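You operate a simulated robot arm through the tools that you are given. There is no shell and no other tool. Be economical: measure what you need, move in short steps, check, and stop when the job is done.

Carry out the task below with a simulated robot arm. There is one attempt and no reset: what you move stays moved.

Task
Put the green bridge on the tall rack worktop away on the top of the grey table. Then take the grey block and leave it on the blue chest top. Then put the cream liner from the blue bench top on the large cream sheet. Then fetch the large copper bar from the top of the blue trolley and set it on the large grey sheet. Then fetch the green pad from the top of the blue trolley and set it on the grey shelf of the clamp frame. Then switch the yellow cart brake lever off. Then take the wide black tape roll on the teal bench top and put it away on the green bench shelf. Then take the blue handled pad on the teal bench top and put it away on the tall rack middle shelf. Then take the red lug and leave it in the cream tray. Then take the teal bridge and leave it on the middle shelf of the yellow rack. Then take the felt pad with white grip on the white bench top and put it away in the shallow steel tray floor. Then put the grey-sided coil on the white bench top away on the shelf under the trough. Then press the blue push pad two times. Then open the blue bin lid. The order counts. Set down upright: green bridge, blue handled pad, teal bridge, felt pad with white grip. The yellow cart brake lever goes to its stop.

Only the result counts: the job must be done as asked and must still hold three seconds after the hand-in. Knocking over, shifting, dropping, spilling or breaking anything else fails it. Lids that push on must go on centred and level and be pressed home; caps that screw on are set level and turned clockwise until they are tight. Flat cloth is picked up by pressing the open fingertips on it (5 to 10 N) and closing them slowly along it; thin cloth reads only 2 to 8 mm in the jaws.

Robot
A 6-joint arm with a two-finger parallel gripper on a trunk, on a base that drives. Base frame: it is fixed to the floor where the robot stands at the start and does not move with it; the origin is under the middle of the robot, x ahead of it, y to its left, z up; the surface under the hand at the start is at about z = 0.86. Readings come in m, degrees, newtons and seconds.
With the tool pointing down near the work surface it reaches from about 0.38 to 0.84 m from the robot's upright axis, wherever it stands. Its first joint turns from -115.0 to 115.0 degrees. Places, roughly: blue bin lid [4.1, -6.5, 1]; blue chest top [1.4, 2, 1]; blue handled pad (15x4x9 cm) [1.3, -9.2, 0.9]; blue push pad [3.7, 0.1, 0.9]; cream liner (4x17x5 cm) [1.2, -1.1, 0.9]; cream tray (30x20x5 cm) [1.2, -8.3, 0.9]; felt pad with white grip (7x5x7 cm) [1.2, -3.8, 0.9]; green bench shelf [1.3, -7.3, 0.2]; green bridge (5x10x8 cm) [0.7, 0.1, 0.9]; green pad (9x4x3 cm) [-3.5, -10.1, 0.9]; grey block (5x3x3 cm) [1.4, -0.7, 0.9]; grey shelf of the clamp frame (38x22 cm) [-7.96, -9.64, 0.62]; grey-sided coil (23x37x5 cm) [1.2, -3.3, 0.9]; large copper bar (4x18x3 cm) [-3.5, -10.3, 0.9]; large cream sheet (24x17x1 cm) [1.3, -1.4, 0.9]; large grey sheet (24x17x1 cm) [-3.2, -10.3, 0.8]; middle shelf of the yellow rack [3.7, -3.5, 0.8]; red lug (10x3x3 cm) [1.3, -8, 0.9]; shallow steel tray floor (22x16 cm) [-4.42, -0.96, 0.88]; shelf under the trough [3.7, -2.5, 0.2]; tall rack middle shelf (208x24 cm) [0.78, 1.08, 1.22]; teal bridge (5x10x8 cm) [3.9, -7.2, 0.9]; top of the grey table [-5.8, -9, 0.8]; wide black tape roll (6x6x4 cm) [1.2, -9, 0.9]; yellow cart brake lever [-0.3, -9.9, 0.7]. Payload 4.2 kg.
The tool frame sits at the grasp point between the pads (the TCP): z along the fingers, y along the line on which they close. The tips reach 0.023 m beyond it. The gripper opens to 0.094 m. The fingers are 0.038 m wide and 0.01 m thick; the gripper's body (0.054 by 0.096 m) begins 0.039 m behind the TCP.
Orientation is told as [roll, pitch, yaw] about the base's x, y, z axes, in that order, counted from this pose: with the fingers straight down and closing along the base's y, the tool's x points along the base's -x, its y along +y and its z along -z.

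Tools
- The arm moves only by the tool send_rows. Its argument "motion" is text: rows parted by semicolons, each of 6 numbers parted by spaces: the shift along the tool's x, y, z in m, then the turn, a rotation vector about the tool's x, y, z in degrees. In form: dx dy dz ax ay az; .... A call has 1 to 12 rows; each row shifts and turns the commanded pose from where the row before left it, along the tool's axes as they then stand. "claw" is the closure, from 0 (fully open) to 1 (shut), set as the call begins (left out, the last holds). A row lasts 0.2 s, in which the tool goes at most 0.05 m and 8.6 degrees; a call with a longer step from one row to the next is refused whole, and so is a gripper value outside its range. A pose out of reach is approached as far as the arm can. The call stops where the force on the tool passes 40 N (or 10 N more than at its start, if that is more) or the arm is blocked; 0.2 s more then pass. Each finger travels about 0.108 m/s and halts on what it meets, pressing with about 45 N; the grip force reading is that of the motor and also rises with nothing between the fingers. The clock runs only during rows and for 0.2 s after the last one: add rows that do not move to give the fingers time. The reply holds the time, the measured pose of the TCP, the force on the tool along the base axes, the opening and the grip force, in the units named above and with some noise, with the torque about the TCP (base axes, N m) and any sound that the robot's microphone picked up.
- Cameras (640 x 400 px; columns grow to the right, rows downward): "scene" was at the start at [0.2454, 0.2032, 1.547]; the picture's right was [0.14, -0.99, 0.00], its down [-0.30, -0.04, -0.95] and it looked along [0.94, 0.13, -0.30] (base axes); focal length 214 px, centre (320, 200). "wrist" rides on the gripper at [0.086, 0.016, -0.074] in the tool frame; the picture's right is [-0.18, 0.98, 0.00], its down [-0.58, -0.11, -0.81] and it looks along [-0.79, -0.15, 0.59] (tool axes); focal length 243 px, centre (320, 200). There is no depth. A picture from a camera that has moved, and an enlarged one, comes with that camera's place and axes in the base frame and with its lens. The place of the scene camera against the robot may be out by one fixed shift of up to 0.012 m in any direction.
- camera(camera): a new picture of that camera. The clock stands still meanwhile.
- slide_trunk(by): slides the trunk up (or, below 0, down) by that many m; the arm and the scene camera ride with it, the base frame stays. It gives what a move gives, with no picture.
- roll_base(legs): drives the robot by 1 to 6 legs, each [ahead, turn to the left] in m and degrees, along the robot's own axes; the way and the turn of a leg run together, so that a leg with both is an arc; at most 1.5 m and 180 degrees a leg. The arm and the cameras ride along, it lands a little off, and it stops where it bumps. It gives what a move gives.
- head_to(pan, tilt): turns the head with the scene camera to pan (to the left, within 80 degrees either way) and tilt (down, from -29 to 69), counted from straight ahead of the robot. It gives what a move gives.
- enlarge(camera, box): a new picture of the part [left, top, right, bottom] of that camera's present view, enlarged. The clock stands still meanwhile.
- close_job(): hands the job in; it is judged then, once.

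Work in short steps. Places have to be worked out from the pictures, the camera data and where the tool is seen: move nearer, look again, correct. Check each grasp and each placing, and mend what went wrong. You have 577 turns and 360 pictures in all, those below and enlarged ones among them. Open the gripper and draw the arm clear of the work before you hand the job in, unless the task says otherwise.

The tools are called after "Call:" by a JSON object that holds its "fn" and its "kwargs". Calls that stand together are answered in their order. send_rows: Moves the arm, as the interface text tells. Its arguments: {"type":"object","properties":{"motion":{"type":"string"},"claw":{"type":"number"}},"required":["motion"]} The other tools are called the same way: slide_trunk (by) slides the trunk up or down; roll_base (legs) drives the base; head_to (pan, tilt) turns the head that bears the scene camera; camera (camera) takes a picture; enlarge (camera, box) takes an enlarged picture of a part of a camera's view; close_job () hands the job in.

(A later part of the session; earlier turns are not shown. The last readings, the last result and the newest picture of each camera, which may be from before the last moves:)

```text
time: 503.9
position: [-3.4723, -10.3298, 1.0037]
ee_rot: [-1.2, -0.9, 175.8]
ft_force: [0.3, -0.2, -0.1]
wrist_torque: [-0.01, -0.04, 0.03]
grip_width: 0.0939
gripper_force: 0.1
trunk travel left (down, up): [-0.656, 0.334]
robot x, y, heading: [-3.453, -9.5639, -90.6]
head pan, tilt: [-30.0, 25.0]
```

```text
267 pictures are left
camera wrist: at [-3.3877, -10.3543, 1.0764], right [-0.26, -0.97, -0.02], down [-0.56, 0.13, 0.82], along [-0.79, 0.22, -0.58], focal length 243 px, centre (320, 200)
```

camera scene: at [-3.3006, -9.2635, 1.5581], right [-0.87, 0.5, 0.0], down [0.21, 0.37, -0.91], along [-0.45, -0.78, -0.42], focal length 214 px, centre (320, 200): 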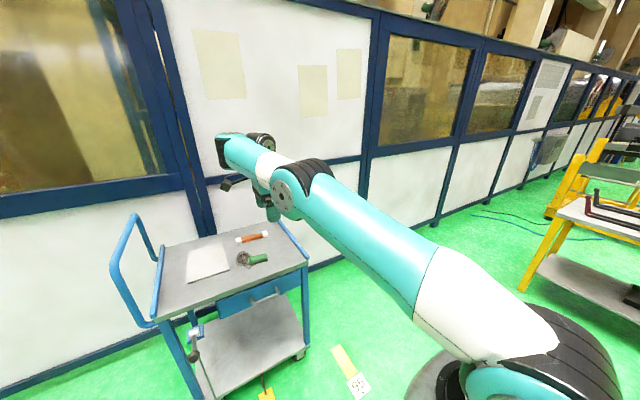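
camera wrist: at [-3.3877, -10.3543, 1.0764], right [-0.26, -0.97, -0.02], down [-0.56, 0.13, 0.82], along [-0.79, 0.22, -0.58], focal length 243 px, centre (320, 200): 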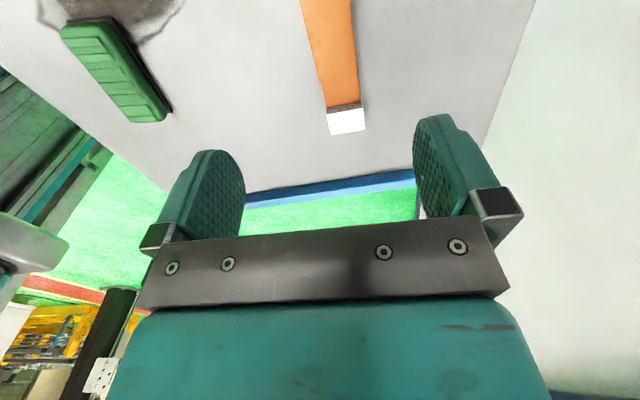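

Call:
{"fn": "send_rows", "kwargs": {"motion": "0 0.01 0.03 0 0 0; 0 0 0.035 0 0 0; 0 0 0.03 0 0 0; 0 0 0 0 0 0"}}

Call:
{"fn": "camera", "kwargs": {"camera": "wrist"}}

Call:
{"fn": "head_to", "kwargs": {"pan": 0, "tilt": 40}}

Call:
{"fn": "enlarge", "kwargs": {"camera": "scene", "box": [300, 100, 470, 270]}}

```text
time: 504.9
position: [-3.4759, -10.3415, 0.9097]
ee_rot: [-1.1, -0.9, 175.8]
ft_force: [0.0, 0.4, 0.2]
wrist_torque: [0.0, 0.01, 0.01]
grip_width: 0.0941
gripper_force: 0.0
trunk travel left (down, up): [-0.656, 0.334]
robot x, y, heading: [-3.4528, -9.5646, -90.7]
head pan, tilt: [-30.0, 25.0]
```

```text
266 pictures are left
camera wrist: at [-3.3919, -10.3641, 0.9818], right [-0.26, -0.97, -0.02], down [-0.56, 0.14, 0.82], along [-0.79, 0.22, -0.58], focal length 243 px, centre (320, 200)
```

wrist: 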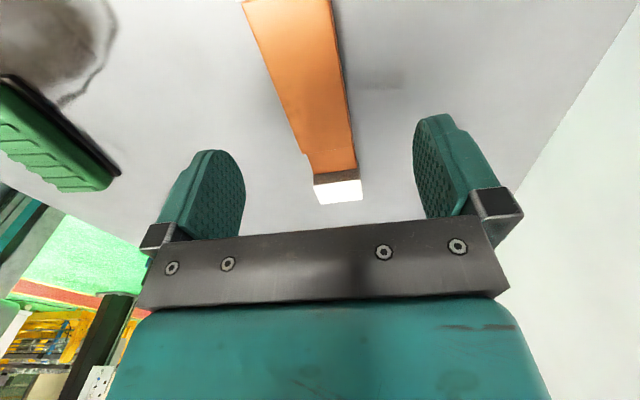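

```text
time: 505.9
position: [-3.4754, -10.3411, 0.9099]
ee_rot: [-1.2, -0.9, 175.9]
ft_force: [-0.3, 0.1, 0.1]
wrist_torque: [0.0, 0.02, 0.0]
grip_width: 0.0938
gripper_force: 0.1
trunk travel left (down, up): [-0.656, 0.334]
robot x, y, heading: [-3.4562, -9.5623, -90.8]
head pan, tilt: [0.0, 40.0]
```

```text
2.35 times, centred on (385, 185) of scene
camera zoom: at [-3.2595, -9.808, 1.2848], right [-1.0, 0.01, 0.0], down [0.01, 0.64, -0.77], along [-0.01, -0.77, -0.64], focal length 505 px, centre (167, 235)
```

zoom: 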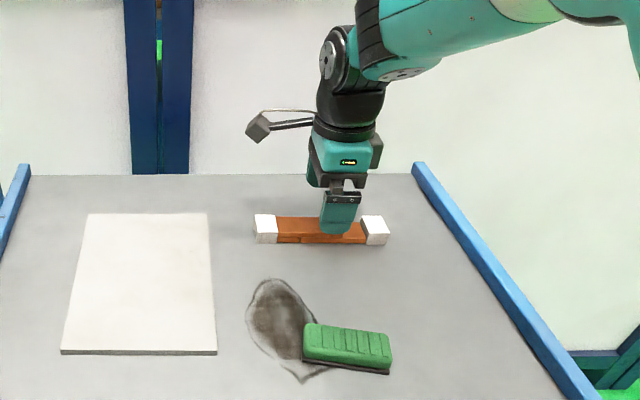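

I'll shift 1.2 cm to the bar's middle, go down ~2.5 cm, and close.

Call:
{"fn": "send_rows", "kwargs": {"motion": "0.012 0 0.01 0 0 -2; 0 0 0.008 0 0 0; 0 0 0.005 0 0 0; 0 0 0 0 0 0"}}

Call:
{"fn": "enlarge", "kwargs": {"camera": "scene", "box": [300, 100, 470, 270]}}

Call:
{"fn": "camera", "kwargs": {"camera": "wrist"}}

```text
time: 506.9
position: [-3.4629, -10.3397, 0.8855]
ee_rot: [-1.1, -0.8, 177.7]
ft_force: [0.5, -0.7, 0.4]
wrist_torque: [0.0, 0.0, 0.01]
grip_width: 0.094
gripper_force: 0.1
trunk travel left (down, up): [-0.656, 0.334]
robot x, y, heading: [-3.4539, -9.5645, -90.4]
head pan, tilt: [0.0, 40.0]
```

```text
2.35 times, centred on (385, 185) of scene
camera zoom: at [-3.2594, -9.8079, 1.2848], right [-1.0, 0.01, 0.0], down [0.01, 0.64, -0.77], along [-0.01, -0.77, -0.64], focal length 505 px, centre (167, 235)
```

zoom: 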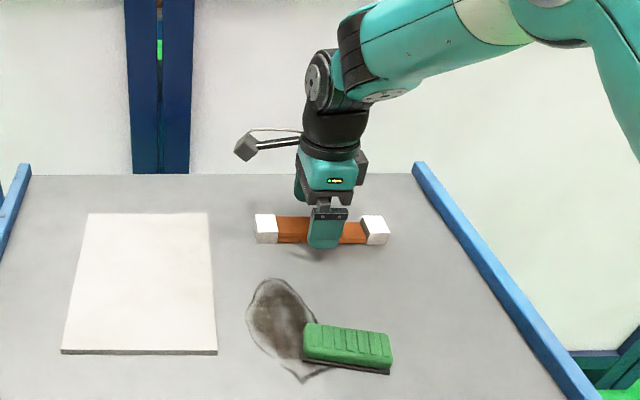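

```text
263 pictures are left
camera wrist: at [-3.3785, -10.3605, 0.9574], right [-0.22, -0.97, -0.02], down [-0.57, 0.11, 0.82], along [-0.79, 0.19, -0.58], focal length 243 px, centre (320, 200)
```

wrist: 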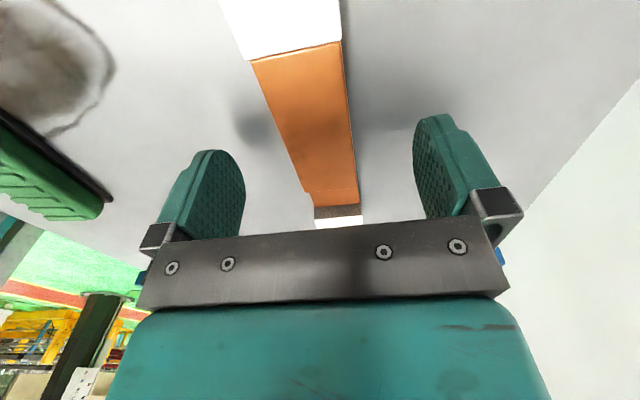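

Going 8 mm lower for a deeper grip, then closing.

Call:
{"fn": "send_rows", "kwargs": {"motion": "0 0 0.004 0 0 0; 0 0 0.004 0 0 0; 0 0 0 0 0 0"}}

Call:
{"fn": "send_rows", "kwargs": {"motion": "0 0 0 0 0 0; 0 0 0 0 0 0; 0 0 0 0 0 0; 0 0 0 0 0 0; 0 0 0 0 0 0", "claw": 1}}

Call:
{"fn": "slide_trunk", "kwargs": {"by": 0.08}}

Call:
{"fn": "enlarge", "kwargs": {"camera": "scene", "box": [250, 100, 470, 270]}}

```text
time: 507.7
position: [-3.4636, -10.3401, 0.8769]
ee_rot: [-1.1, -0.8, 177.8]
ft_force: [0.6, 0.5, 0.8]
wrist_torque: [-0.03, 0.0, 0.01]
grip_width: 0.0939
gripper_force: 0.0
trunk travel left (down, up): [-0.656, 0.334]
robot x, y, heading: [-3.4519, -9.5635, -90.7]
head pan, tilt: [0.0, 40.0]
```

```text
time: 508.9
position: [-3.4634, -10.3396, 0.8767]
ee_rot: [-1.2, -0.8, 177.8]
ft_force: [-0.1, 0.4, 0.8]
wrist_torque: [-0.11, -0.19, 0.17]
grip_width: 0.0358
gripper_force: 44.8
trunk travel left (down, up): [-0.656, 0.334]
robot x, y, heading: [-3.4523, -9.5634, -90.4]
head pan, tilt: [0.0, 40.0]
```

```text
time: 510.1
position: [-3.4647, -10.3389, 0.957]
ee_rot: [-1.2, -0.9, 177.8]
ft_force: [-0.3, 0.0, -7.4]
wrist_torque: [0.03, -0.05, 0.02]
grip_width: 0.0356
gripper_force: 44.9
trunk travel left (down, up): [-0.736, 0.254]
robot x, y, heading: [-3.4545, -9.5656, -90.5]
head pan, tilt: [0.0, 40.0]
```

```text
2.35 times, centred on (360, 185) of scene
camera zoom: at [-3.2594, -9.8083, 1.3647], right [-1.0, 0.01, 0.0], down [0.01, 0.64, -0.77], along [-0.01, -0.77, -0.64], focal length 505 px, centre (226, 235)
```

zoom: 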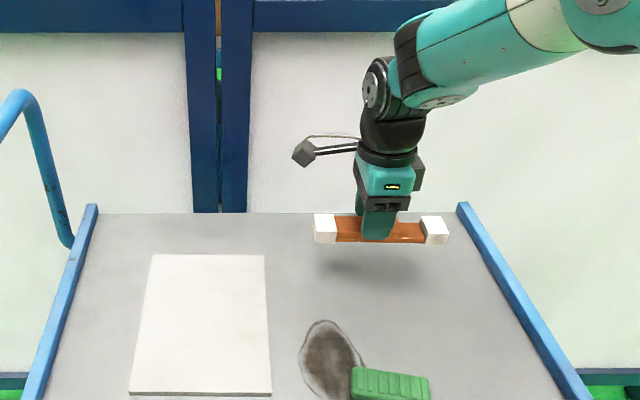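

Held (0.75 kg). The sheet spans x -3.32 to -3.15, y -10.38 to -10.14. I'll turn the bar to lie along y and move over the sheet centre (-3.238, -10.26).

Call:
{"fn": "send_rows", "kwargs": {"motion": "0 0 -0.03 0 0 -8.2; 0 0 -0.02 0 0 -8.2; 0 0 0 0 0 -8.2; 0 0 0 0 0 -8.2; 0 0 0 0 0 -8.2; 0 0 0 0 0 -8.2; 0 0 0 0 0 -8.2; 0 0 0 0 0 -8.2; 0 0 0 0 0 -8.2; 0 0 0 0 0 -8.2; 0 0 0 0 0 -8; 0 0 0 0 0 0"}}

Call:
{"fn": "send_rows", "kwargs": {"motion": "0.0145 0.0373 0 0 0 0; 0.0145 0.0373 0 0 0 0; 0.0145 0.0373 0 0 0 0; 0.0145 0.0373 0 0 0 0; 0.0145 0.0373 0 0 0 0; 0.0145 0.0373 0 0 0 0; 0 0 0 0 0 0"}}

Call:
{"fn": "camera", "kwargs": {"camera": "wrist"}}

Call:
{"fn": "camera", "kwargs": {"camera": "scene"}}

```text
time: 512.6
position: [-3.4648, -10.3422, 1.0074]
ee_rot: [-0.8, 1.2, -92.2]
ft_force: [-0.3, 0.1, -7.1]
wrist_torque: [0.05, 0.01, 0.01]
grip_width: 0.0359
gripper_force: 44.9
trunk travel left (down, up): [-0.736, 0.254]
robot x, y, heading: [-3.4526, -9.5661, -90.5]
head pan, tilt: [0.0, 40.0]
```

```text
time: 514.2
position: [-3.2353, -10.264, 1.0057]
ee_rot: [-0.8, 1.2, -92.3]
ft_force: [-0.2, 0.4, -8.2]
wrist_torque: [0.05, 0.04, 0.0]
grip_width: 0.0359
gripper_force: 45.1
trunk travel left (down, up): [-0.736, 0.254]
robot x, y, heading: [-3.4538, -9.5643, -90.9]
head pan, tilt: [0.0, 40.0]
```

```text
261 pictures are left
camera wrist: at [-3.216, -10.178, 1.0808], right [0.97, -0.22, -0.02], down [-0.12, -0.59, 0.8], along [-0.19, -0.77, -0.61], focal length 243 px, centre (320, 200)
```

wrist: 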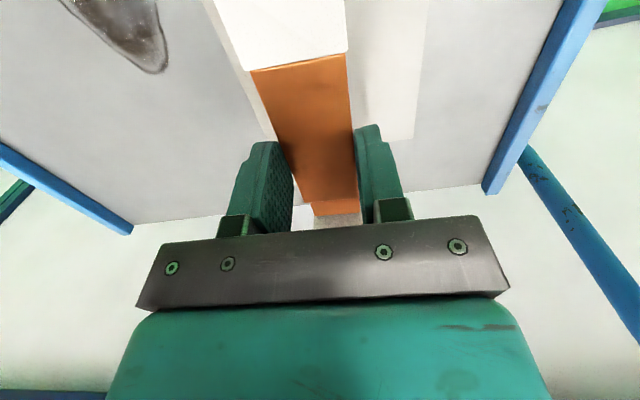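

```text
260 pictures are left
camera scene: at [-3.2593, -9.8082, 1.3647], right [-1.0, 0.01, 0.0], down [0.01, 0.64, -0.77], along [-0.01, -0.77, -0.64], focal length 214 px, centre (320, 200)
```

scene: 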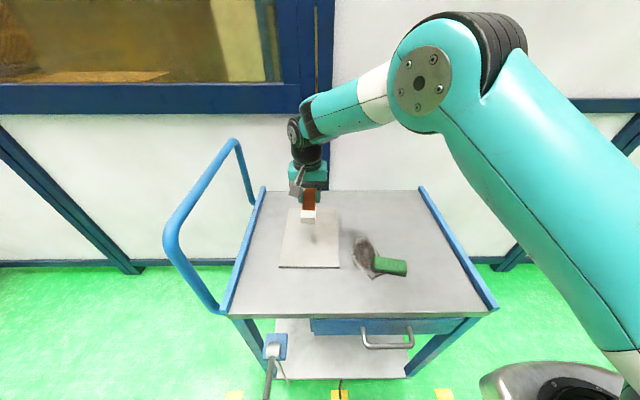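

Aligned over the sheet. Lowering to contact.

Call:
{"fn": "send_rows", "kwargs": {"motion": "0 0 0.035 0 0 0; 0 0 0.035 0 0 0; 0 0 0.03 0 0 0; 0 0 0.005 0 0 0; 0 0 0.005 0 0 0; 0 0 0.004 0 0 0; 0 0 0.003 0 0 0; 0 0 0.003 0 0 0; 0 0 0.003 0 0 0"}}

Call:
{"fn": "enlarge", "kwargs": {"camera": "scene", "box": [220, 130, 440, 300]}}

```text
time: 516.2
position: [-3.2384, -10.2616, 0.8867]
ee_rot: [-0.6, 0.9, -92.1]
ft_force: [-2.9, -0.8, 26.8]
wrist_torque: [0.68, -0.02, 0.13]
grip_width: 0.036
gripper_force: 44.9
trunk travel left (down, up): [-0.736, 0.254]
robot x, y, heading: [-3.455, -9.5623, -90.7]
head pan, tilt: [0.0, 40.0]
```

```text
2.35 times, centred on (330, 215) of scene
camera zoom: at [-3.2599, -9.807, 1.3656], right [-1.0, 0.01, 0.0], down [0.01, 0.64, -0.77], along [-0.01, -0.77, -0.64], focal length 505 px, centre (296, 165)
```

zoom: 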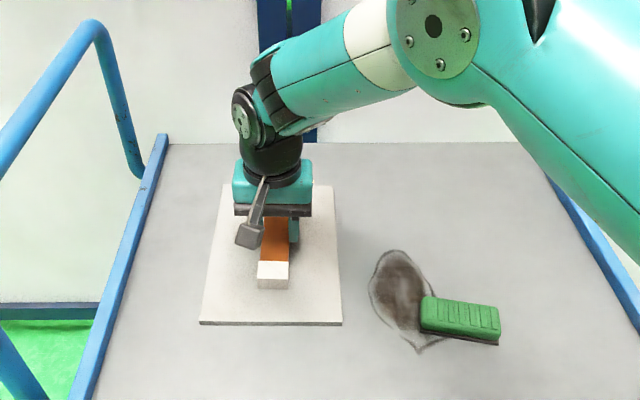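

On the sheet. Easing slightly, opening, rising.

Call:
{"fn": "send_rows", "kwargs": {"motion": "0 0 -0.002 0 0 0; 0 0 0 0 0 0; 0 0 0 0 0 0"}}

Call:
{"fn": "send_rows", "kwargs": {"motion": "0 0 0 0 0 0; 0 0 0 0 0 0; 0 0 0 0 0 0; 0 0 0 0 0 0; 0 0 -0.03 0 0 0; 0 0 -0.04 0 0 0; 0 0 -0.04 0 0 0; 0 0 -0.04 0 0 0; 0 0 0 0 0 0", "claw": 0}}

Call:
{"fn": "camera", "kwargs": {"camera": "scene"}}

Call:
{"fn": "enlarge", "kwargs": {"camera": "scene", "box": [330, 210, 430, 300]}}

```text
time: 517.0
position: [-3.2381, -10.2608, 0.8868]
ee_rot: [-0.7, 1.0, -92.3]
ft_force: [-4.3, -9.3, 25.4]
wrist_torque: [-0.89, 0.05, 0.16]
grip_width: 0.0355
gripper_force: 45.2
trunk travel left (down, up): [-0.736, 0.254]
robot x, y, heading: [-3.4552, -9.5617, -90.7]
head pan, tilt: [0.0, 40.0]
```

```text
time: 519.0
position: [-3.2356, -10.2629, 1.036]
ee_rot: [-1.0, 1.1, -92.2]
ft_force: [0.0, 0.5, -0.7]
wrist_torque: [-0.01, 0.02, 0.0]
grip_width: 0.0941
gripper_force: 0.1
trunk travel left (down, up): [-0.736, 0.254]
robot x, y, heading: [-3.4531, -9.5658, -90.8]
head pan, tilt: [0.0, 40.0]
```

```text
258 pictures are left
camera scene: at [-3.2594, -9.808, 1.3648], right [-1.0, 0.01, 0.0], down [0.01, 0.64, -0.77], along [-0.01, -0.77, -0.64], focal length 214 px, centre (320, 200)
```

scene: 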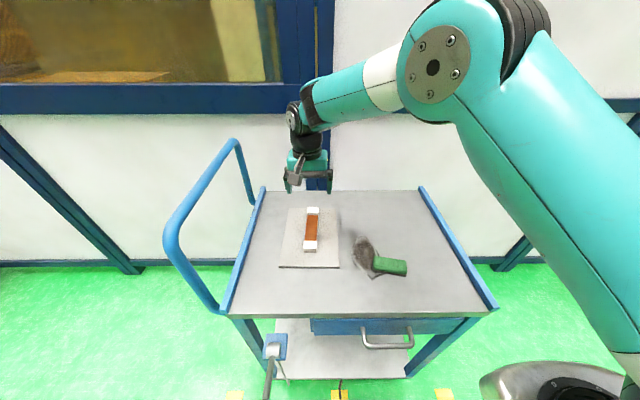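

```text
4.44 times, centred on (380, 255) of scene
camera zoom: at [-3.2594, -9.808, 1.3648], right [-1.0, 0.01, 0.0], down [0.01, 0.64, -0.77], along [-0.01, -0.77, -0.64], focal length 953 px, centre (53, -44)
```

zoom: 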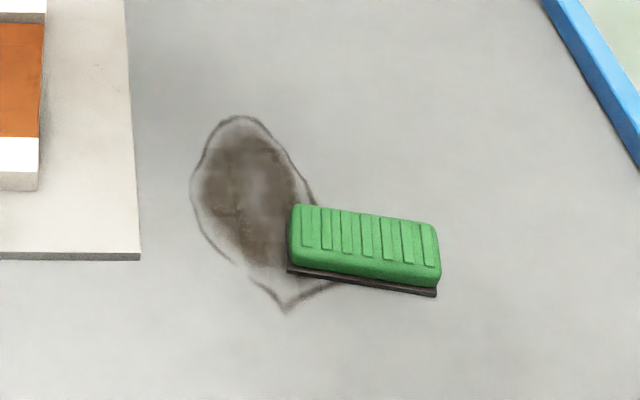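

The copper bar is in place. Next the green pad: centre ≈ (-3.451, -10.136), axis ~-10.6°. I'll move above and turn the tool +81°.

Call:
{"fn": "send_rows", "kwargs": {"motion": "0.0198 -0.0367 0 0 0 0; 0.0198 -0.0367 0 0 0 0; 0.0198 -0.0367 0 0 0 0; 0.0198 -0.0367 0 0 0 0; 0.0198 -0.0367 0 0 0 0; 0.0198 -0.0367 0 0 0 0; 0 0 0 0 0 0"}}

Call:
{"fn": "send_rows", "kwargs": {"motion": "0 0 0 0 0 -8.2; 0 0 0 0 0 -8.2; 0 0 0 0 0 -8.2; 0 0 0 0 0 -8.2; 0 0 0 0 0 -8.2; 0 0 0 0 0 -8.2; 0 0 0 0 0 -8.2; 0 0 0 0 0 -8.2; 0 0 0 0 0 -8.2; 0 0 0 0 0 -7.8; 0 0 0 0 0 0"}}

Call:
{"fn": "camera", "kwargs": {"camera": "wrist"}}

```text
time: 520.6
position: [-3.45, -10.1363, 1.0416]
ee_rot: [-0.9, 1.3, -92.2]
ft_force: [-0.3, 0.2, 0.0]
wrist_torque: [0.0, -0.02, -0.01]
grip_width: 0.0939
gripper_force: 0.0
trunk travel left (down, up): [-0.736, 0.254]
robot x, y, heading: [-3.4541, -9.5642, -90.6]
head pan, tilt: [0.0, 40.0]
```

```text
time: 523.0
position: [-3.452, -10.1356, 1.0411]
ee_rot: [1.0, 1.0, -10.5]
ft_force: [0.5, 0.0, -0.2]
wrist_torque: [0.02, 0.02, 0.0]
grip_width: 0.0942
gripper_force: 0.0
trunk travel left (down, up): [-0.736, 0.254]
robot x, y, heading: [-3.4522, -9.5669, -90.6]
head pan, tilt: [0.0, 40.0]
```

```text
256 pictures are left
camera wrist: at [-3.5334, -10.1045, 1.1156], right [0.36, 0.93, 0.01], down [0.56, -0.23, 0.79], along [0.74, -0.28, -0.61], focal length 243 px, centre (320, 200)
```

wrist: 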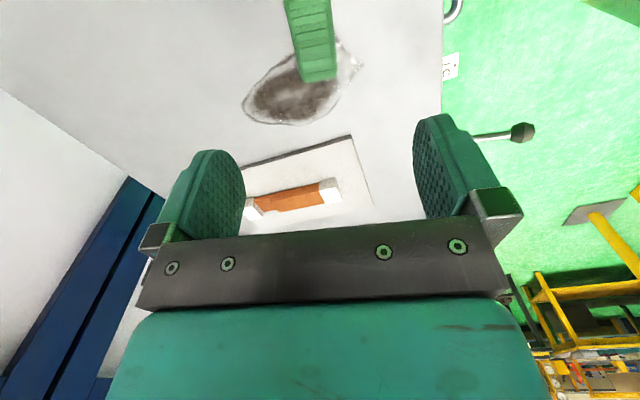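

I'll lower 6 cm and re-check the pad's position.

Call:
{"fn": "send_rows", "kwargs": {"motion": "0 0 0.03 0 0 0; 0 0 0.03 0 0 0; 0 0 0.02 0 0 0; 0 0 0 0 0 0"}}

Call:
{"fn": "camera", "kwargs": {"camera": "wrist"}}

Call:
{"fn": "enlarge", "kwargs": {"camera": "scene", "box": [320, 170, 460, 300]}}

```text
time: 524.0
position: [-3.4524, -10.1334, 0.9622]
ee_rot: [1.0, 1.0, -10.6]
ft_force: [-0.1, -0.4, 0.7]
wrist_torque: [0.0, 0.0, -0.01]
grip_width: 0.094
gripper_force: 0.0
trunk travel left (down, up): [-0.736, 0.254]
robot x, y, heading: [-3.4563, -9.5686, -90.7]
head pan, tilt: [0.0, 40.0]
```

```text
255 pictures are left
camera wrist: at [-3.5344, -10.1027, 1.0372], right [0.36, 0.93, 0.01], down [0.56, -0.23, 0.79], along [0.74, -0.28, -0.61], focal length 243 px, centre (320, 200)
```

wrist: 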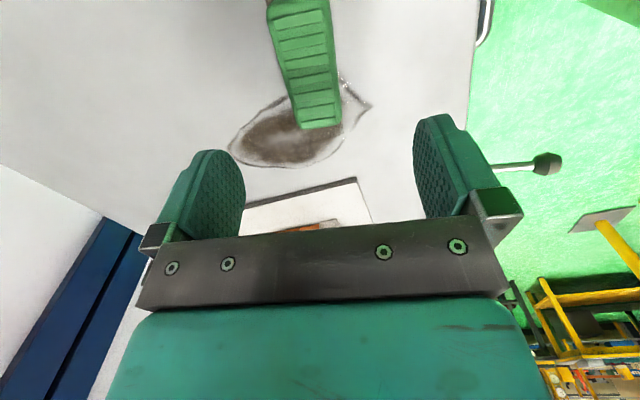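

```text
3.08 times, centred on (390, 235) of scene
camera zoom: at [-3.2595, -9.8079, 1.3648], right [-1.0, 0.01, 0.0], down [0.01, 0.64, -0.77], along [-0.01, -0.77, -0.64], focal length 660 px, centre (105, 92)
```

zoom: 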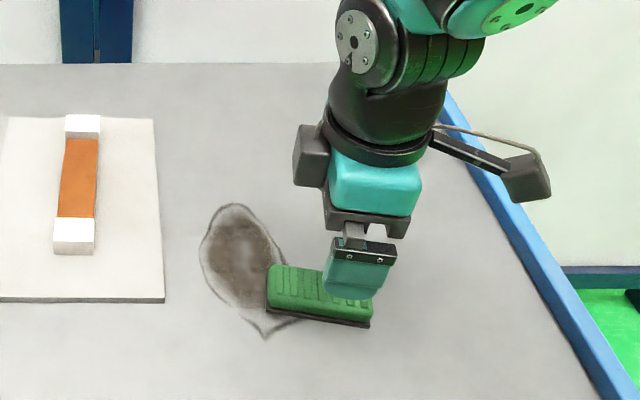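

The centre matches within 4 mm. Descending to 0.877 and closing.

Call:
{"fn": "send_rows", "kwargs": {"motion": "0.003 -0.003 0.03 0 0 0; 0 0 0.03 0 0 0; 0 0 0.015 0 0 0; 0 0 0.009 0 0 0; 0 0 0 0 0 0"}}

Call:
{"fn": "camera", "kwargs": {"camera": "wrist"}}

Call:
{"fn": "send_rows", "kwargs": {"motion": "0 0 0 0 0 0; 0 0 0 0 0 0; 0 0 0 0 0 0; 0 0 0 0 0 0; 0 0 0 0 0 0", "claw": 1}}

Call:
{"fn": "slide_trunk", "kwargs": {"by": 0.15}}

Call:
{"fn": "camera", "kwargs": {"camera": "wrist"}}

```text
time: 525.2
position: [-3.4579, -10.1361, 0.8773]
ee_rot: [1.1, 1.0, -10.6]
ft_force: [0.4, 0.2, -1.1]
wrist_torque: [-0.01, -0.03, 0.01]
grip_width: 0.0942
gripper_force: 0.0
trunk travel left (down, up): [-0.736, 0.254]
robot x, y, heading: [-3.4534, -9.5664, -90.6]
head pan, tilt: [0.0, 40.0]
```

```text
253 pictures are left
camera wrist: at [-3.5406, -10.1045, 0.9516], right [0.36, 0.93, 0.01], down [0.56, -0.23, 0.79], along [0.74, -0.28, -0.61], focal length 243 px, centre (320, 200)
```

wrist: 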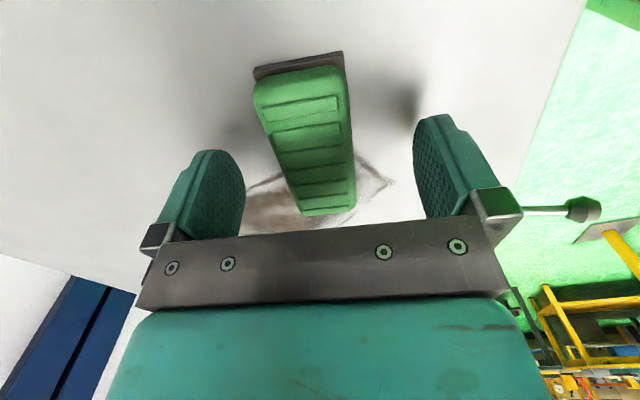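

```text
time: 526.5
position: [-3.4582, -10.1352, 0.8762]
ee_rot: [0.9, 1.0, -10.6]
ft_force: [0.3, -1.3, 1.0]
wrist_torque: [-0.02, 0.03, -0.01]
grip_width: 0.0389
gripper_force: 45.4
trunk travel left (down, up): [-0.736, 0.254]
robot x, y, heading: [-3.4547, -9.5642, -90.6]
head pan, tilt: [0.0, 40.0]
```

```text
time: 528.2
position: [-3.46, -10.136, 1.0267]
ee_rot: [0.9, 1.1, -10.6]
ft_force: [0.3, -0.1, -0.7]
wrist_torque: [0.0, 0.0, -0.01]
grip_width: 0.0389
gripper_force: 45.0
trunk travel left (down, up): [-0.886, 0.104]
robot x, y, heading: [-3.4538, -9.5623, -90.6]
head pan, tilt: [0.0, 40.0]
```

```text
252 pictures are left
camera wrist: at [-3.5406, -10.1046, 1.1018], right [0.36, 0.93, 0.01], down [0.56, -0.23, 0.79], along [0.74, -0.28, -0.61], focal length 243 px, centre (320, 200)
```

wrist: 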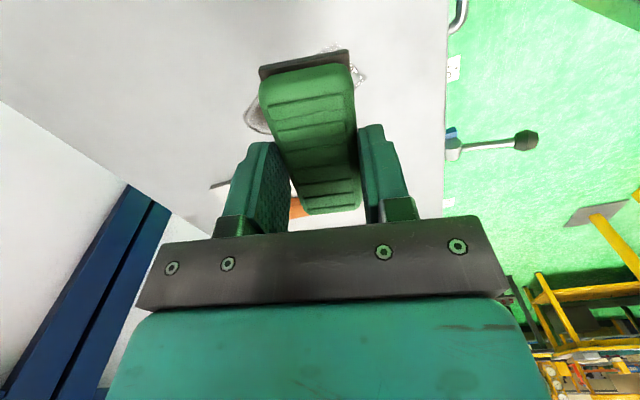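

Held. I'll back off and drive around the north side of the grey table toward the clamp frame.

Call:
{"fn": "roll_base", "kwargs": {"legs": [[-0.5, 0], [0, -89.5], [1.25, 0], [0, -89], [1.3, 0]]}}

Call:
{"fn": "roll_base", "kwargs": {"legs": [[0, 89], [1.0, 0]]}}

Call:
{"fn": "head_to", "kwargs": {"pan": 20, "tilt": 20}}

Call:
{"fn": "camera", "kwargs": {"camera": "scene"}}

```text
time: 550.6
position: [-4.8559, -7.2607, 1.0253]
ee_rot: [1.0, 1.0, 174.9]
ft_force: [0.3, -0.5, -0.8]
wrist_torque: [0.0, 0.0, 0.01]
grip_width: 0.0389
gripper_force: 44.8
trunk travel left (down, up): [-0.886, 0.104]
robot x, y, heading: [-4.8066, -7.8327, 94.9]
head pan, tilt: [0.0, 40.0]
```

```text
time: 559.7
position: [-6.4046, -7.9364, 1.027]
ee_rot: [1.0, 1.0, -96.1]
ft_force: [-0.8, 0.6, -0.8]
wrist_torque: [0.0, 0.0, 0.0]
grip_width: 0.0391
gripper_force: 44.7
trunk travel left (down, up): [-0.886, 0.104]
robot x, y, heading: [-5.8343, -7.9002, -176.1]
head pan, tilt: [0.0, 40.0]
```

```text
time: 560.5
position: [-6.4028, -7.9356, 1.026]
ee_rot: [1.0, 1.0, -96.1]
ft_force: [-0.3, -0.2, -0.9]
wrist_torque: [-0.01, 0.01, 0.01]
grip_width: 0.0391
gripper_force: 44.9
trunk travel left (down, up): [-0.886, 0.104]
robot x, y, heading: [-5.8351, -7.8951, -176.0]
head pan, tilt: [20.0, 20.0]
```

```text
251 pictures are left
camera scene: at [-6.0562, -8.1444, 1.5461], right [-0.41, 0.91, 0.0], down [0.31, 0.14, -0.94], along [-0.86, -0.38, -0.34], focal length 214 px, centre (320, 200)
```

scene: 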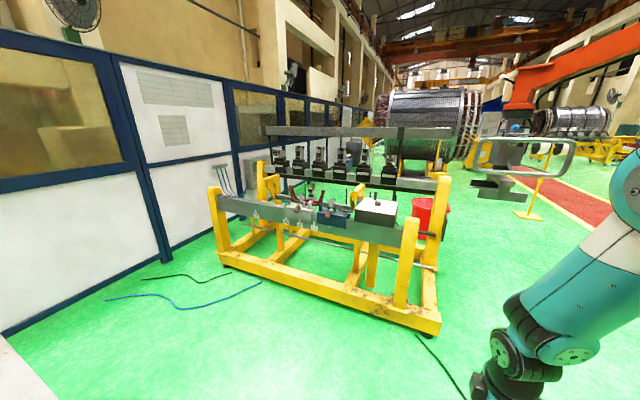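

Call:
{"fn": "enlarge", "kwargs": {"camera": "scene", "box": [190, 130, 450, 300]}}

```text
2.35 times, centred on (320, 215) of scene
camera zoom: at [-6.0562, -8.1444, 1.5461], right [-0.41, 0.91, 0.0], down [0.31, 0.14, -0.94], along [-0.86, -0.38, -0.34], focal length 505 px, centre (320, 165)
```

zoom: 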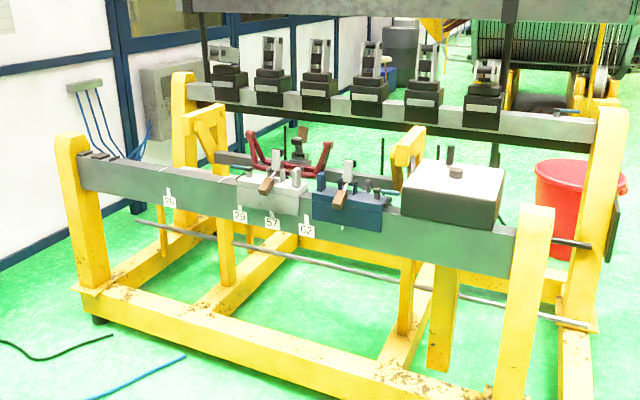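

The shelf is behind the front rail at z 0.62. I'll drive to about (-6.8, -9.5), face it and look from closer.

Call:
{"fn": "slide_trunk", "kwargs": {"by": 0.1}}

Call:
{"fn": "roll_base", "kwargs": {"legs": [[0.9, 0], [0, 86], [1.45, 0], [0, -90]]}}

Call:
{"fn": "head_to", "kwargs": {"pan": 0, "tilt": 30}}

Call:
{"fn": "camera", "kwargs": {"camera": "scene"}}

```text
time: 561.8
position: [-6.404, -7.9363, 1.1257]
ee_rot: [1.0, 1.0, -96.1]
ft_force: [0.4, -0.7, -0.5]
wrist_torque: [0.0, -0.01, 0.01]
grip_width: 0.0387
gripper_force: 45.0
trunk travel left (down, up): [-0.986, 0.004]
robot x, y, heading: [-5.8321, -7.8972, -175.9]
head pan, tilt: [20.0, 20.0]
```

```text
time: 580.9
position: [-7.3195, -9.3627, 1.1257]
ee_rot: [1.0, 1.0, -103.5]
ft_force: [0.4, 0.4, -1.7]
wrist_torque: [0.03, 0.01, -0.01]
grip_width: 0.0389
gripper_force: 44.8
trunk travel left (down, up): [-0.986, 0.004]
robot x, y, heading: [-6.7506, -9.395, 176.8]
head pan, tilt: [20.0, 20.0]
```

```text
time: 581.7
position: [-7.3191, -9.3625, 1.1264]
ee_rot: [1.0, 1.0, -103.5]
ft_force: [-0.6, 0.3, -1.8]
wrist_torque: [0.02, 0.01, 0.01]
grip_width: 0.039
gripper_force: 44.6
trunk travel left (down, up): [-0.986, 0.004]
robot x, y, heading: [-6.7474, -9.3938, 176.5]
head pan, tilt: [0.0, 30.0]
```

```text
249 pictures are left
camera scene: at [-7.0013, -9.5818, 1.6302], right [0.06, 1.0, 0.0], down [0.5, -0.03, -0.87], along [-0.86, 0.05, -0.5], focal length 214 px, centre (320, 200)
```

scene: 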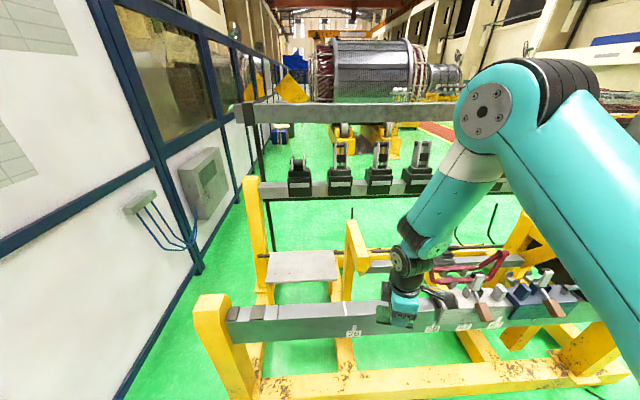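

The shelf is at x -7.83 to -8.06, y -9.86 to -9.43, z 0.62; the front rail face is at x≈-7.47. I'll move to about (-7.09, -9.6) facing -x.

Call:
{"fn": "roll_base", "kwargs": {"legs": [[0, 32], [0.38, 0], [0, -29]]}}

Call:
{"fn": "camera", "kwargs": {"camera": "scene"}}

```text
time: 585.5
position: [-7.5358, -9.8354, 1.125]
ee_rot: [1.2, 1.1, -71.7]
ft_force: [0.4, -0.1, -0.4]
wrist_torque: [0.0, 0.0, -0.02]
grip_width: 0.039
gripper_force: 45.4
trunk travel left (down, up): [-0.986, 0.004]
robot x, y, heading: [-7.0346, -9.5689, -152.0]
head pan, tilt: [0.0, 30.0]
stopped in leg 2: the robot was blocked; the commanded pose is now the measured one
```

```text
248 pictures are left
camera scene: at [-7.1531, -9.8599, 1.6301], right [-0.47, 0.88, 0.0], down [0.44, 0.23, -0.87], along [-0.76, -0.41, -0.5], focal length 214 px, centre (320, 200)
```

scene: 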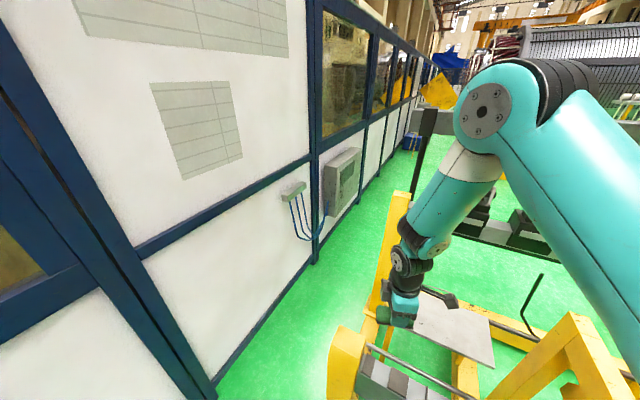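

The base's right corner just met the frame. I'll turn straight, then nudge ahead slightly.

Call:
{"fn": "roll_base", "kwargs": {"legs": [[-0.06, 0], [0, -28], [0.06, 0]]}}

Call:
{"fn": "camera", "kwargs": {"camera": "scene"}}

```text
time: 588.4
position: [-7.6082, -9.5462, 1.125]
ee_rot: [1.1, 1.1, -99.4]
ft_force: [0.0, 0.7, -0.8]
wrist_torque: [0.04, 0.04, 0.02]
grip_width: 0.0387
gripper_force: 45.0
trunk travel left (down, up): [-0.986, 0.004]
robot x, y, heading: [-7.04, -9.5393, -179.6]
head pan, tilt: [0.0, 30.0]
```

```text
247 pictures are left
camera scene: at [-7.2786, -9.7436, 1.6302], right [-0.01, 1.0, 0.0], down [0.5, 0.0, -0.87], along [-0.87, -0.01, -0.5], focal length 214 px, centre (320, 200)
```

scene: 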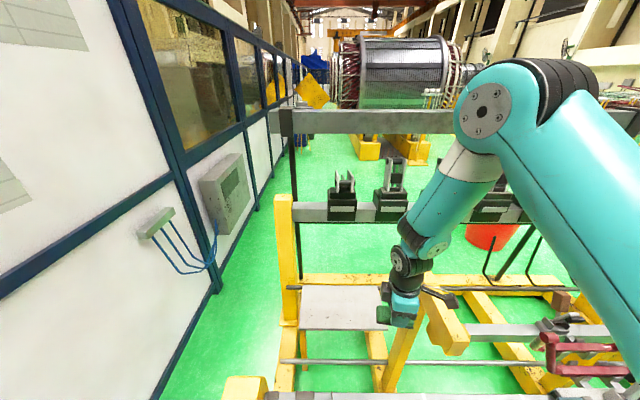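

I can edge 7 cm closer to bring the shelf within comfortable reach.

Call:
{"fn": "roll_base", "kwargs": {"legs": [[0.07, 0]]}}

Call:
{"fn": "slide_trunk", "kwargs": {"by": -0.15}}

Call:
{"fn": "camera", "kwargs": {"camera": "scene"}}

```text
time: 589.4
position: [-7.681, -9.547, 1.1266]
ee_rot: [1.1, 1.0, -99.3]
ft_force: [0.1, -0.7, -0.8]
wrist_torque: [0.03, 0.02, -0.02]
grip_width: 0.0388
gripper_force: 44.8
trunk travel left (down, up): [-0.986, 0.004]
robot x, y, heading: [-7.1117, -9.5387, -179.5]
head pan, tilt: [0.0, 30.0]
```

```text
time: 591.2
position: [-7.6808, -9.5461, 0.9764]
ee_rot: [1.2, 1.1, -99.3]
ft_force: [0.3, 0.6, -1.2]
wrist_torque: [-0.01, -0.01, -0.01]
grip_width: 0.0389
gripper_force: 45.2
trunk travel left (down, up): [-0.836, 0.154]
robot x, y, heading: [-7.1104, -9.5419, -179.6]
head pan, tilt: [0.0, 30.0]
```

```text
246 pictures are left
camera scene: at [-7.3505, -9.7444, 1.4802], right [-0.01, 1.0, 0.0], down [0.5, 0.0, -0.87], along [-0.87, -0.01, -0.5], focal length 214 px, centre (320, 200)
```

scene: 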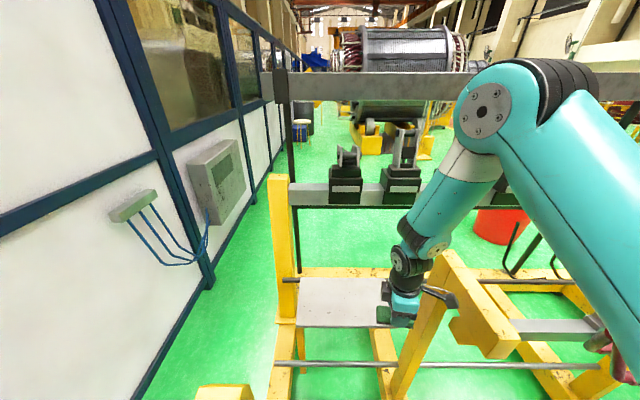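

Moving the pad above the shelf spot (-7.91, -9.66), then lowering by trunk.

Call:
{"fn": "send_rows", "kwargs": {"motion": "-0.025 -0.0346 0 0 0 0; -0.025 -0.0346 0 0 0 0; -0.025 -0.0346 0 0 0 0; -0.025 -0.0346 0 0 0 0; -0.025 -0.0346 0 0 0 0; -0.025 -0.0346 0 0 0 0; 0 0 0 0 0 0"}}

Call:
{"fn": "slide_trunk", "kwargs": {"by": -0.25}}

Call:
{"fn": "camera", "kwargs": {"camera": "scene"}}

Call:
{"fn": "camera", "kwargs": {"camera": "wrist"}}

```text
time: 592.8
position: [-7.9111, -9.6594, 0.9726]
ee_rot: [1.2, 1.1, -99.3]
ft_force: [-0.4, -0.1, -0.6]
wrist_torque: [-0.03, 0.06, -0.02]
grip_width: 0.0389
gripper_force: 44.8
trunk travel left (down, up): [-0.836, 0.154]
robot x, y, heading: [-7.1105, -9.5401, -179.5]
head pan, tilt: [0.0, 30.0]
```

```text
time: 595.4
position: [-7.9121, -9.6597, 0.7221]
ee_rot: [1.1, 1.1, -99.3]
ft_force: [-0.5, -0.2, -1.2]
wrist_torque: [-0.03, -0.01, -0.01]
grip_width: 0.039
gripper_force: 44.9
trunk travel left (down, up): [-0.586, 0.404]
robot x, y, heading: [-7.1122, -9.5457, -179.7]
head pan, tilt: [0.0, 30.0]
```

```text
245 pictures are left
camera scene: at [-7.3505, -9.7444, 1.2302], right [-0.01, 1.0, 0.0], down [0.5, 0.0, -0.87], along [-0.87, -0.01, -0.5], focal length 214 px, centre (320, 200)
```

scene: 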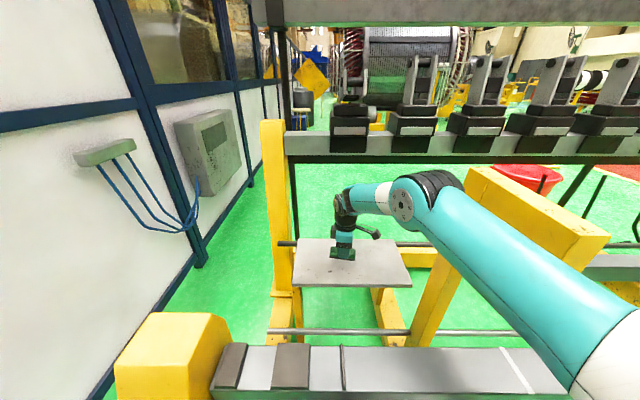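

```text
244 pictures are left
camera wrist: at [-7.885, -9.5775, 0.7983], right [0.94, -0.34, 0.02], down [-0.22, -0.57, 0.79], along [-0.26, -0.75, -0.61], focal length 243 px, centre (320, 200)
```

wrist: 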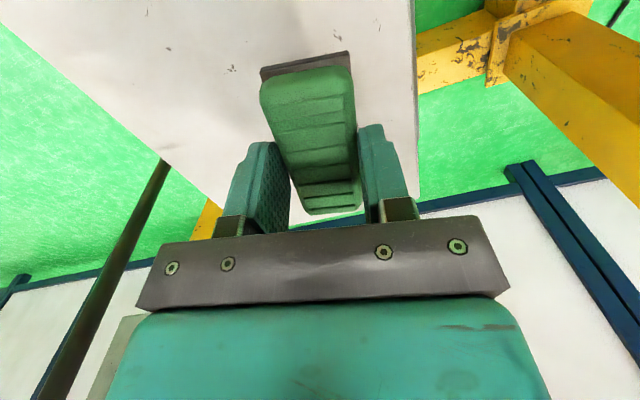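

Before going lower: the upper arm passes over the front rail, so I'll raise the trunk 0.18 and lower the hand with the arm instead.

Call:
{"fn": "slide_trunk", "kwargs": {"by": 0.18}}

Call:
{"fn": "send_rows", "kwargs": {"motion": "0 0 0.04 0 0 0; 0 0 0.04 0 0 0; 0 0 0.04 0 0 0; 0 0 0.04 0 0 0; 0 0 0.03 0 0 0; 0 0 0 0 0 0"}}

Call:
{"fn": "camera", "kwargs": {"camera": "scene"}}

```text
time: 597.4
position: [-7.9123, -9.6603, 0.9028]
ee_rot: [1.1, 1.2, -99.4]
ft_force: [-0.3, -0.7, -1.6]
wrist_torque: [0.01, 0.01, 0.01]
grip_width: 0.039
gripper_force: 45.1
trunk travel left (down, up): [-0.766, 0.224]
robot x, y, heading: [-7.1116, -9.5425, -179.4]
head pan, tilt: [0.0, 30.0]
```

```text
time: 598.8
position: [-7.8986, -9.6547, 0.7156]
ee_rot: [1.2, 1.1, -99.4]
ft_force: [-0.7, 0.2, -0.6]
wrist_torque: [0.0, 0.03, 0.01]
grip_width: 0.0386
gripper_force: 45.7
out of reach, approached as far as the arm can: row 5
trunk travel left (down, up): [-0.766, 0.224]
robot x, y, heading: [-7.1082, -9.5433, -179.9]
head pan, tilt: [0.0, 30.0]
```

```text
243 pictures are left
camera scene: at [-7.3505, -9.7444, 1.4101], right [-0.01, 1.0, 0.0], down [0.5, 0.0, -0.87], along [-0.87, -0.01, -0.5], focal length 214 px, centre (320, 200)
```

scene: 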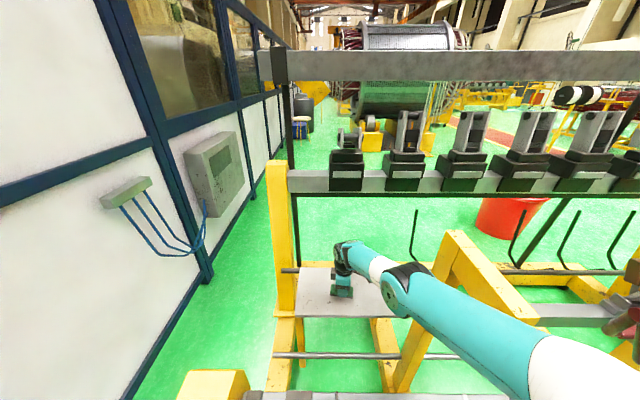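

The arm is near straight now; there's ample room over the rail, so I'll finish with small trunk steps.

Call:
{"fn": "slide_trunk", "kwargs": {"by": -0.055}}

Call:
{"fn": "camera", "kwargs": {"camera": "wrist"}}

Call:
{"fn": "enlarge", "kwargs": {"camera": "scene", "box": [240, 200, 480, 360]}}

```text
time: 599.7
position: [-7.9, -9.6541, 0.6614]
ee_rot: [1.1, 1.1, -99.3]
ft_force: [-0.5, 0.5, -1.2]
wrist_torque: [0.05, 0.01, 0.02]
grip_width: 0.039
gripper_force: 44.4
trunk travel left (down, up): [-0.711, 0.279]
robot x, y, heading: [-7.1089, -9.5448, -179.7]
head pan, tilt: [0.0, 30.0]
```

```text
242 pictures are left
camera wrist: at [-7.8736, -9.5724, 0.7363], right [0.94, -0.34, 0.02], down [-0.22, -0.57, 0.79], along [-0.26, -0.75, -0.61], focal length 243 px, centre (320, 200)
```

wrist: 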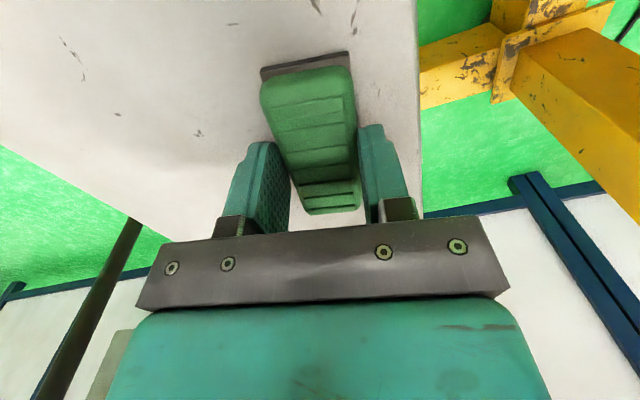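

```text
2.50 times, centred on (360, 280) of scene
camera zoom: at [-7.3506, -9.7444, 1.3551], right [-0.01, 1.0, 0.0], down [0.5, 0.0, -0.87], along [-0.87, -0.01, -0.5], focal length 536 px, centre (220, 0)
```

zoom: 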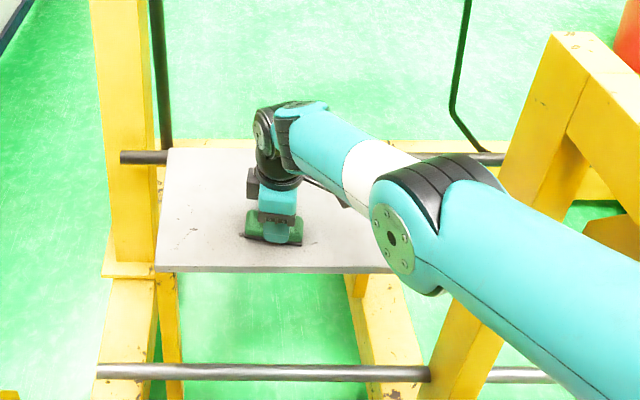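

Pad is just above the shelf, well inside its edges. Final small lowering.

Call:
{"fn": "slide_trunk", "kwargs": {"by": -0.008}}

Call:
{"fn": "slide_trunk", "kwargs": {"by": -0.005}}

Call:
{"fn": "slide_trunk", "kwargs": {"by": -0.004}}

```text
time: 600.3
position: [-7.9009, -9.655, 0.6554]
ee_rot: [1.0, 1.0, -99.3]
ft_force: [14.8, 5.0, 33.6]
wrist_torque: [0.11, 0.13, -0.08]
grip_width: 0.0388
gripper_force: 45.2
trunk travel left (down, up): [-0.703, 0.287]
robot x, y, heading: [-7.1127, -9.5402, -179.7]
head pan, tilt: [0.0, 30.0]
```

```text
time: 600.6
position: [-7.9015, -9.6556, 0.656]
ee_rot: [0.9, 1.0, -99.2]
ft_force: [14.8, 3.7, 21.2]
wrist_torque: [0.02, -0.07, -0.01]
grip_width: 0.0387
gripper_force: 45.2
trunk travel left (down, up): [-0.702, 0.288]
robot x, y, heading: [-7.1114, -9.5399, -179.3]
head pan, tilt: [0.0, 30.0]
stopped: the force on the tool passed its limit at 53 N (the readings are from after the stop); the commanded pose is now the measured one
```

```text
time: 601.0
position: [-7.9018, -9.6555, 0.6569]
ee_rot: [1.0, 0.9, -99.3]
ft_force: [12.9, 4.4, 18.8]
wrist_torque: [0.02, -0.03, 0.02]
grip_width: 0.0387
gripper_force: 45.2
trunk travel left (down, up): [-0.7, 0.29]
robot x, y, heading: [-7.1105, -9.5449, -179.6]
head pan, tilt: [0.0, 30.0]
stopped: the force on the tool passed its limit at 46 N (the readings are from after the stop); the commanded pose is now the measured one
```

Contact made. Opening and rising with the trunk.

Call:
{"fn": "send_rows", "kwargs": {"motion": "0 0 0 0 0 0; 0 0 0 0 0 0; 0 0 0 0 0 0; 0 0 0 0 0 0", "claw": 0}}

Call:
{"fn": "slide_trunk", "kwargs": {"by": 0.25}}

Call:
{"fn": "camera", "kwargs": {"camera": "scene"}}

Call:
{"fn": "camera", "kwargs": {"camera": "wrist"}}

```text
time: 602.0
position: [-7.9023, -9.6552, 0.6547]
ee_rot: [1.1, 1.1, -99.3]
ft_force: [-0.7, 0.3, 0.0]
wrist_torque: [-0.01, 0.01, -0.03]
grip_width: 0.0943
gripper_force: 0.1
trunk travel left (down, up): [-0.7, 0.29]
robot x, y, heading: [-7.1073, -9.5422, -179.9]
head pan, tilt: [0.0, 30.0]
```

```text
time: 604.6
position: [-7.903, -9.6549, 0.9036]
ee_rot: [0.9, 0.9, -99.3]
ft_force: [0.5, -0.5, -1.1]
wrist_torque: [-0.02, -0.01, -0.02]
grip_width: 0.094
gripper_force: 0.1
trunk travel left (down, up): [-0.95, 0.04]
robot x, y, heading: [-7.1082, -9.5416, -179.8]
head pan, tilt: [0.0, 30.0]
```

```text
240 pictures are left
camera scene: at [-7.3503, -9.7442, 1.5943], right [-0.01, 1.0, 0.0], down [0.5, 0.0, -0.87], along [-0.87, -0.01, -0.5], focal length 214 px, centre (320, 200)
```

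scene: 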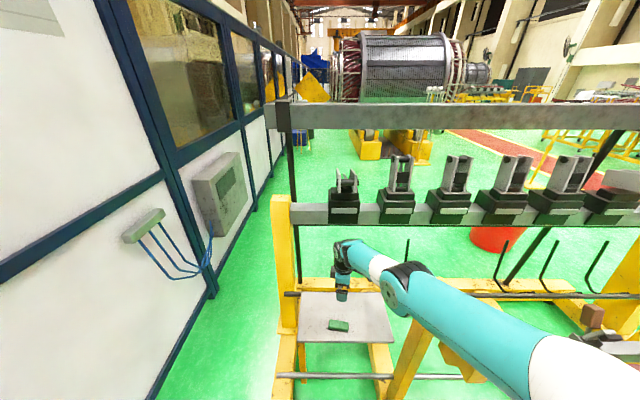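

```text
239 pictures are left
camera wrist: at [-7.8756, -9.5731, 0.9802], right [0.94, -0.34, 0.01], down [-0.22, -0.57, 0.79], along [-0.26, -0.75, -0.61], focal length 243 px, centre (320, 200)
```

wrist: 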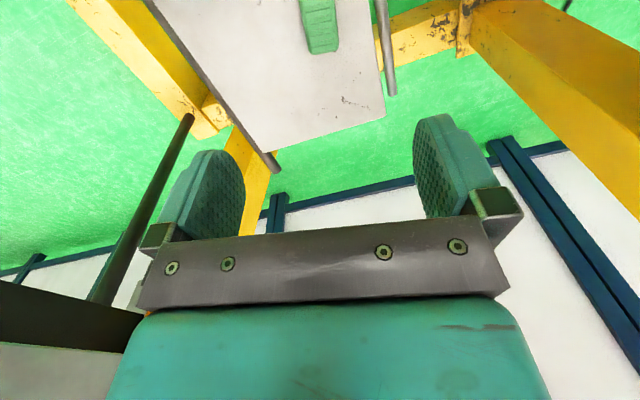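

The green pad is on the shelf. Next the yellow cart brake lever at (-0.3, -9.9). I'll back out and retract the arm first.

Call:
{"fn": "roll_base", "kwargs": {"legs": [[-0.5, 0], [0, -90]]}}

Call:
{"fn": "send_rows", "kwargs": {"motion": "0 0 -0.04 0 0 8; 0 0 -0.04 0 0 8; 0 0 -0.04 0 0 8; 0 0 -0.04 0 0 8; 0 0 -0.04 0 0 8; 0 0 0 0 0 8; 0 0 0 0 0 8; 0 0 0 0 0 8; 0 0 0 0 0 8; 0 0 0 0 0 8; 0 0 0 0 0 0"}}

Call:
{"fn": "send_rows", "kwargs": {"motion": "0.04 0 0 0 0 0; 0.04 0 0 0 0 0; 0.04 0 0 0 0 0; 0.04 0 0 0 0 0; 0.04 0 0 0 0 0; 0.04 0 0 0 0 0; 0.04 0 0 0 0 0; 0 0 0 0 0 0"}}

```text
time: 611.4
position: [-6.7228, -8.7424, 0.906]
ee_rot: [0.9, 1.0, 171.2]
ft_force: [0.5, -0.5, 0.8]
wrist_torque: [-0.02, 0.01, 0.01]
grip_width: 0.094
gripper_force: 0.1
trunk travel left (down, up): [-0.95, 0.04]
robot x, y, heading: [-6.6066, -9.535, 90.9]
head pan, tilt: [0.0, 30.0]
```

```text
time: 613.8
position: [-6.7264, -8.7393, 1.1051]
ee_rot: [-0.9, 1.1, 91.0]
ft_force: [0.6, -0.1, 0.7]
wrist_torque: [-0.01, -0.04, 0.02]
grip_width: 0.0938
gripper_force: 0.1
trunk travel left (down, up): [-0.95, 0.04]
robot x, y, heading: [-6.6038, -9.5354, 90.7]
head pan, tilt: [0.0, 30.0]
```

```text
time: 615.6
position: [-6.7228, -9.0164, 1.1091]
ee_rot: [-0.8, 1.1, 91.1]
ft_force: [0.1, 0.1, -0.4]
wrist_torque: [0.03, 0.0, -0.01]
grip_width: 0.0946
gripper_force: 0.0
trunk travel left (down, up): [-0.95, 0.04]
robot x, y, heading: [-6.6023, -9.5355, 90.9]
head pan, tilt: [0.0, 30.0]
```

Arm retracted fine. Driving around the table to the east.

Call:
{"fn": "roll_base", "kwargs": {"legs": [[1.5, 0], [0.2, 0], [0, -91], [1.5, 0], [0, -33], [1.3, 0]]}}

Call:
{"fn": "head_to", "kwargs": {"pan": 10, "tilt": 15}}

Call:
{"fn": "camera", "kwargs": {"camera": "scene"}}

```text
time: 642.8
position: [-3.5389, -8.6308, 1.1091]
ee_rot: [-0.8, 1.1, -32.7]
ft_force: [0.4, 0.6, -0.6]
wrist_torque: [-0.04, 0.0, 0.01]
grip_width: 0.0937
gripper_force: 0.1
trunk travel left (down, up): [-0.95, 0.04]
robot x, y, heading: [-4.0382, -8.4402, -33.1]
head pan, tilt: [0.0, 30.0]
```

```text
time: 643.6
position: [-3.5384, -8.6295, 1.1091]
ee_rot: [-0.7, 1.2, -32.8]
ft_force: [0.8, -0.3, 0.2]
wrist_torque: [0.0, 0.02, 0.01]
grip_width: 0.0939
gripper_force: 0.0
trunk travel left (down, up): [-0.95, 0.04]
robot x, y, heading: [-4.035, -8.4409, -33.1]
head pan, tilt: [10.0, 15.0]
```

```text
238 pictures are left
camera scene: at [-3.7131, -8.4001, 1.6185], right [-0.39, -0.92, 0.0], down [-0.24, 0.1, -0.97], along [0.89, -0.38, -0.26], focal length 214 px, centre (320, 200)
```

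scene: 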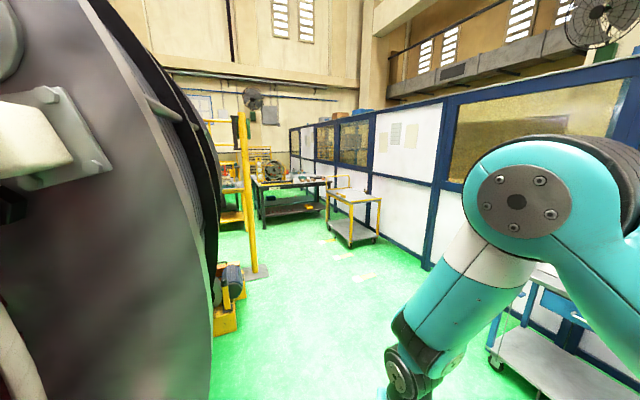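

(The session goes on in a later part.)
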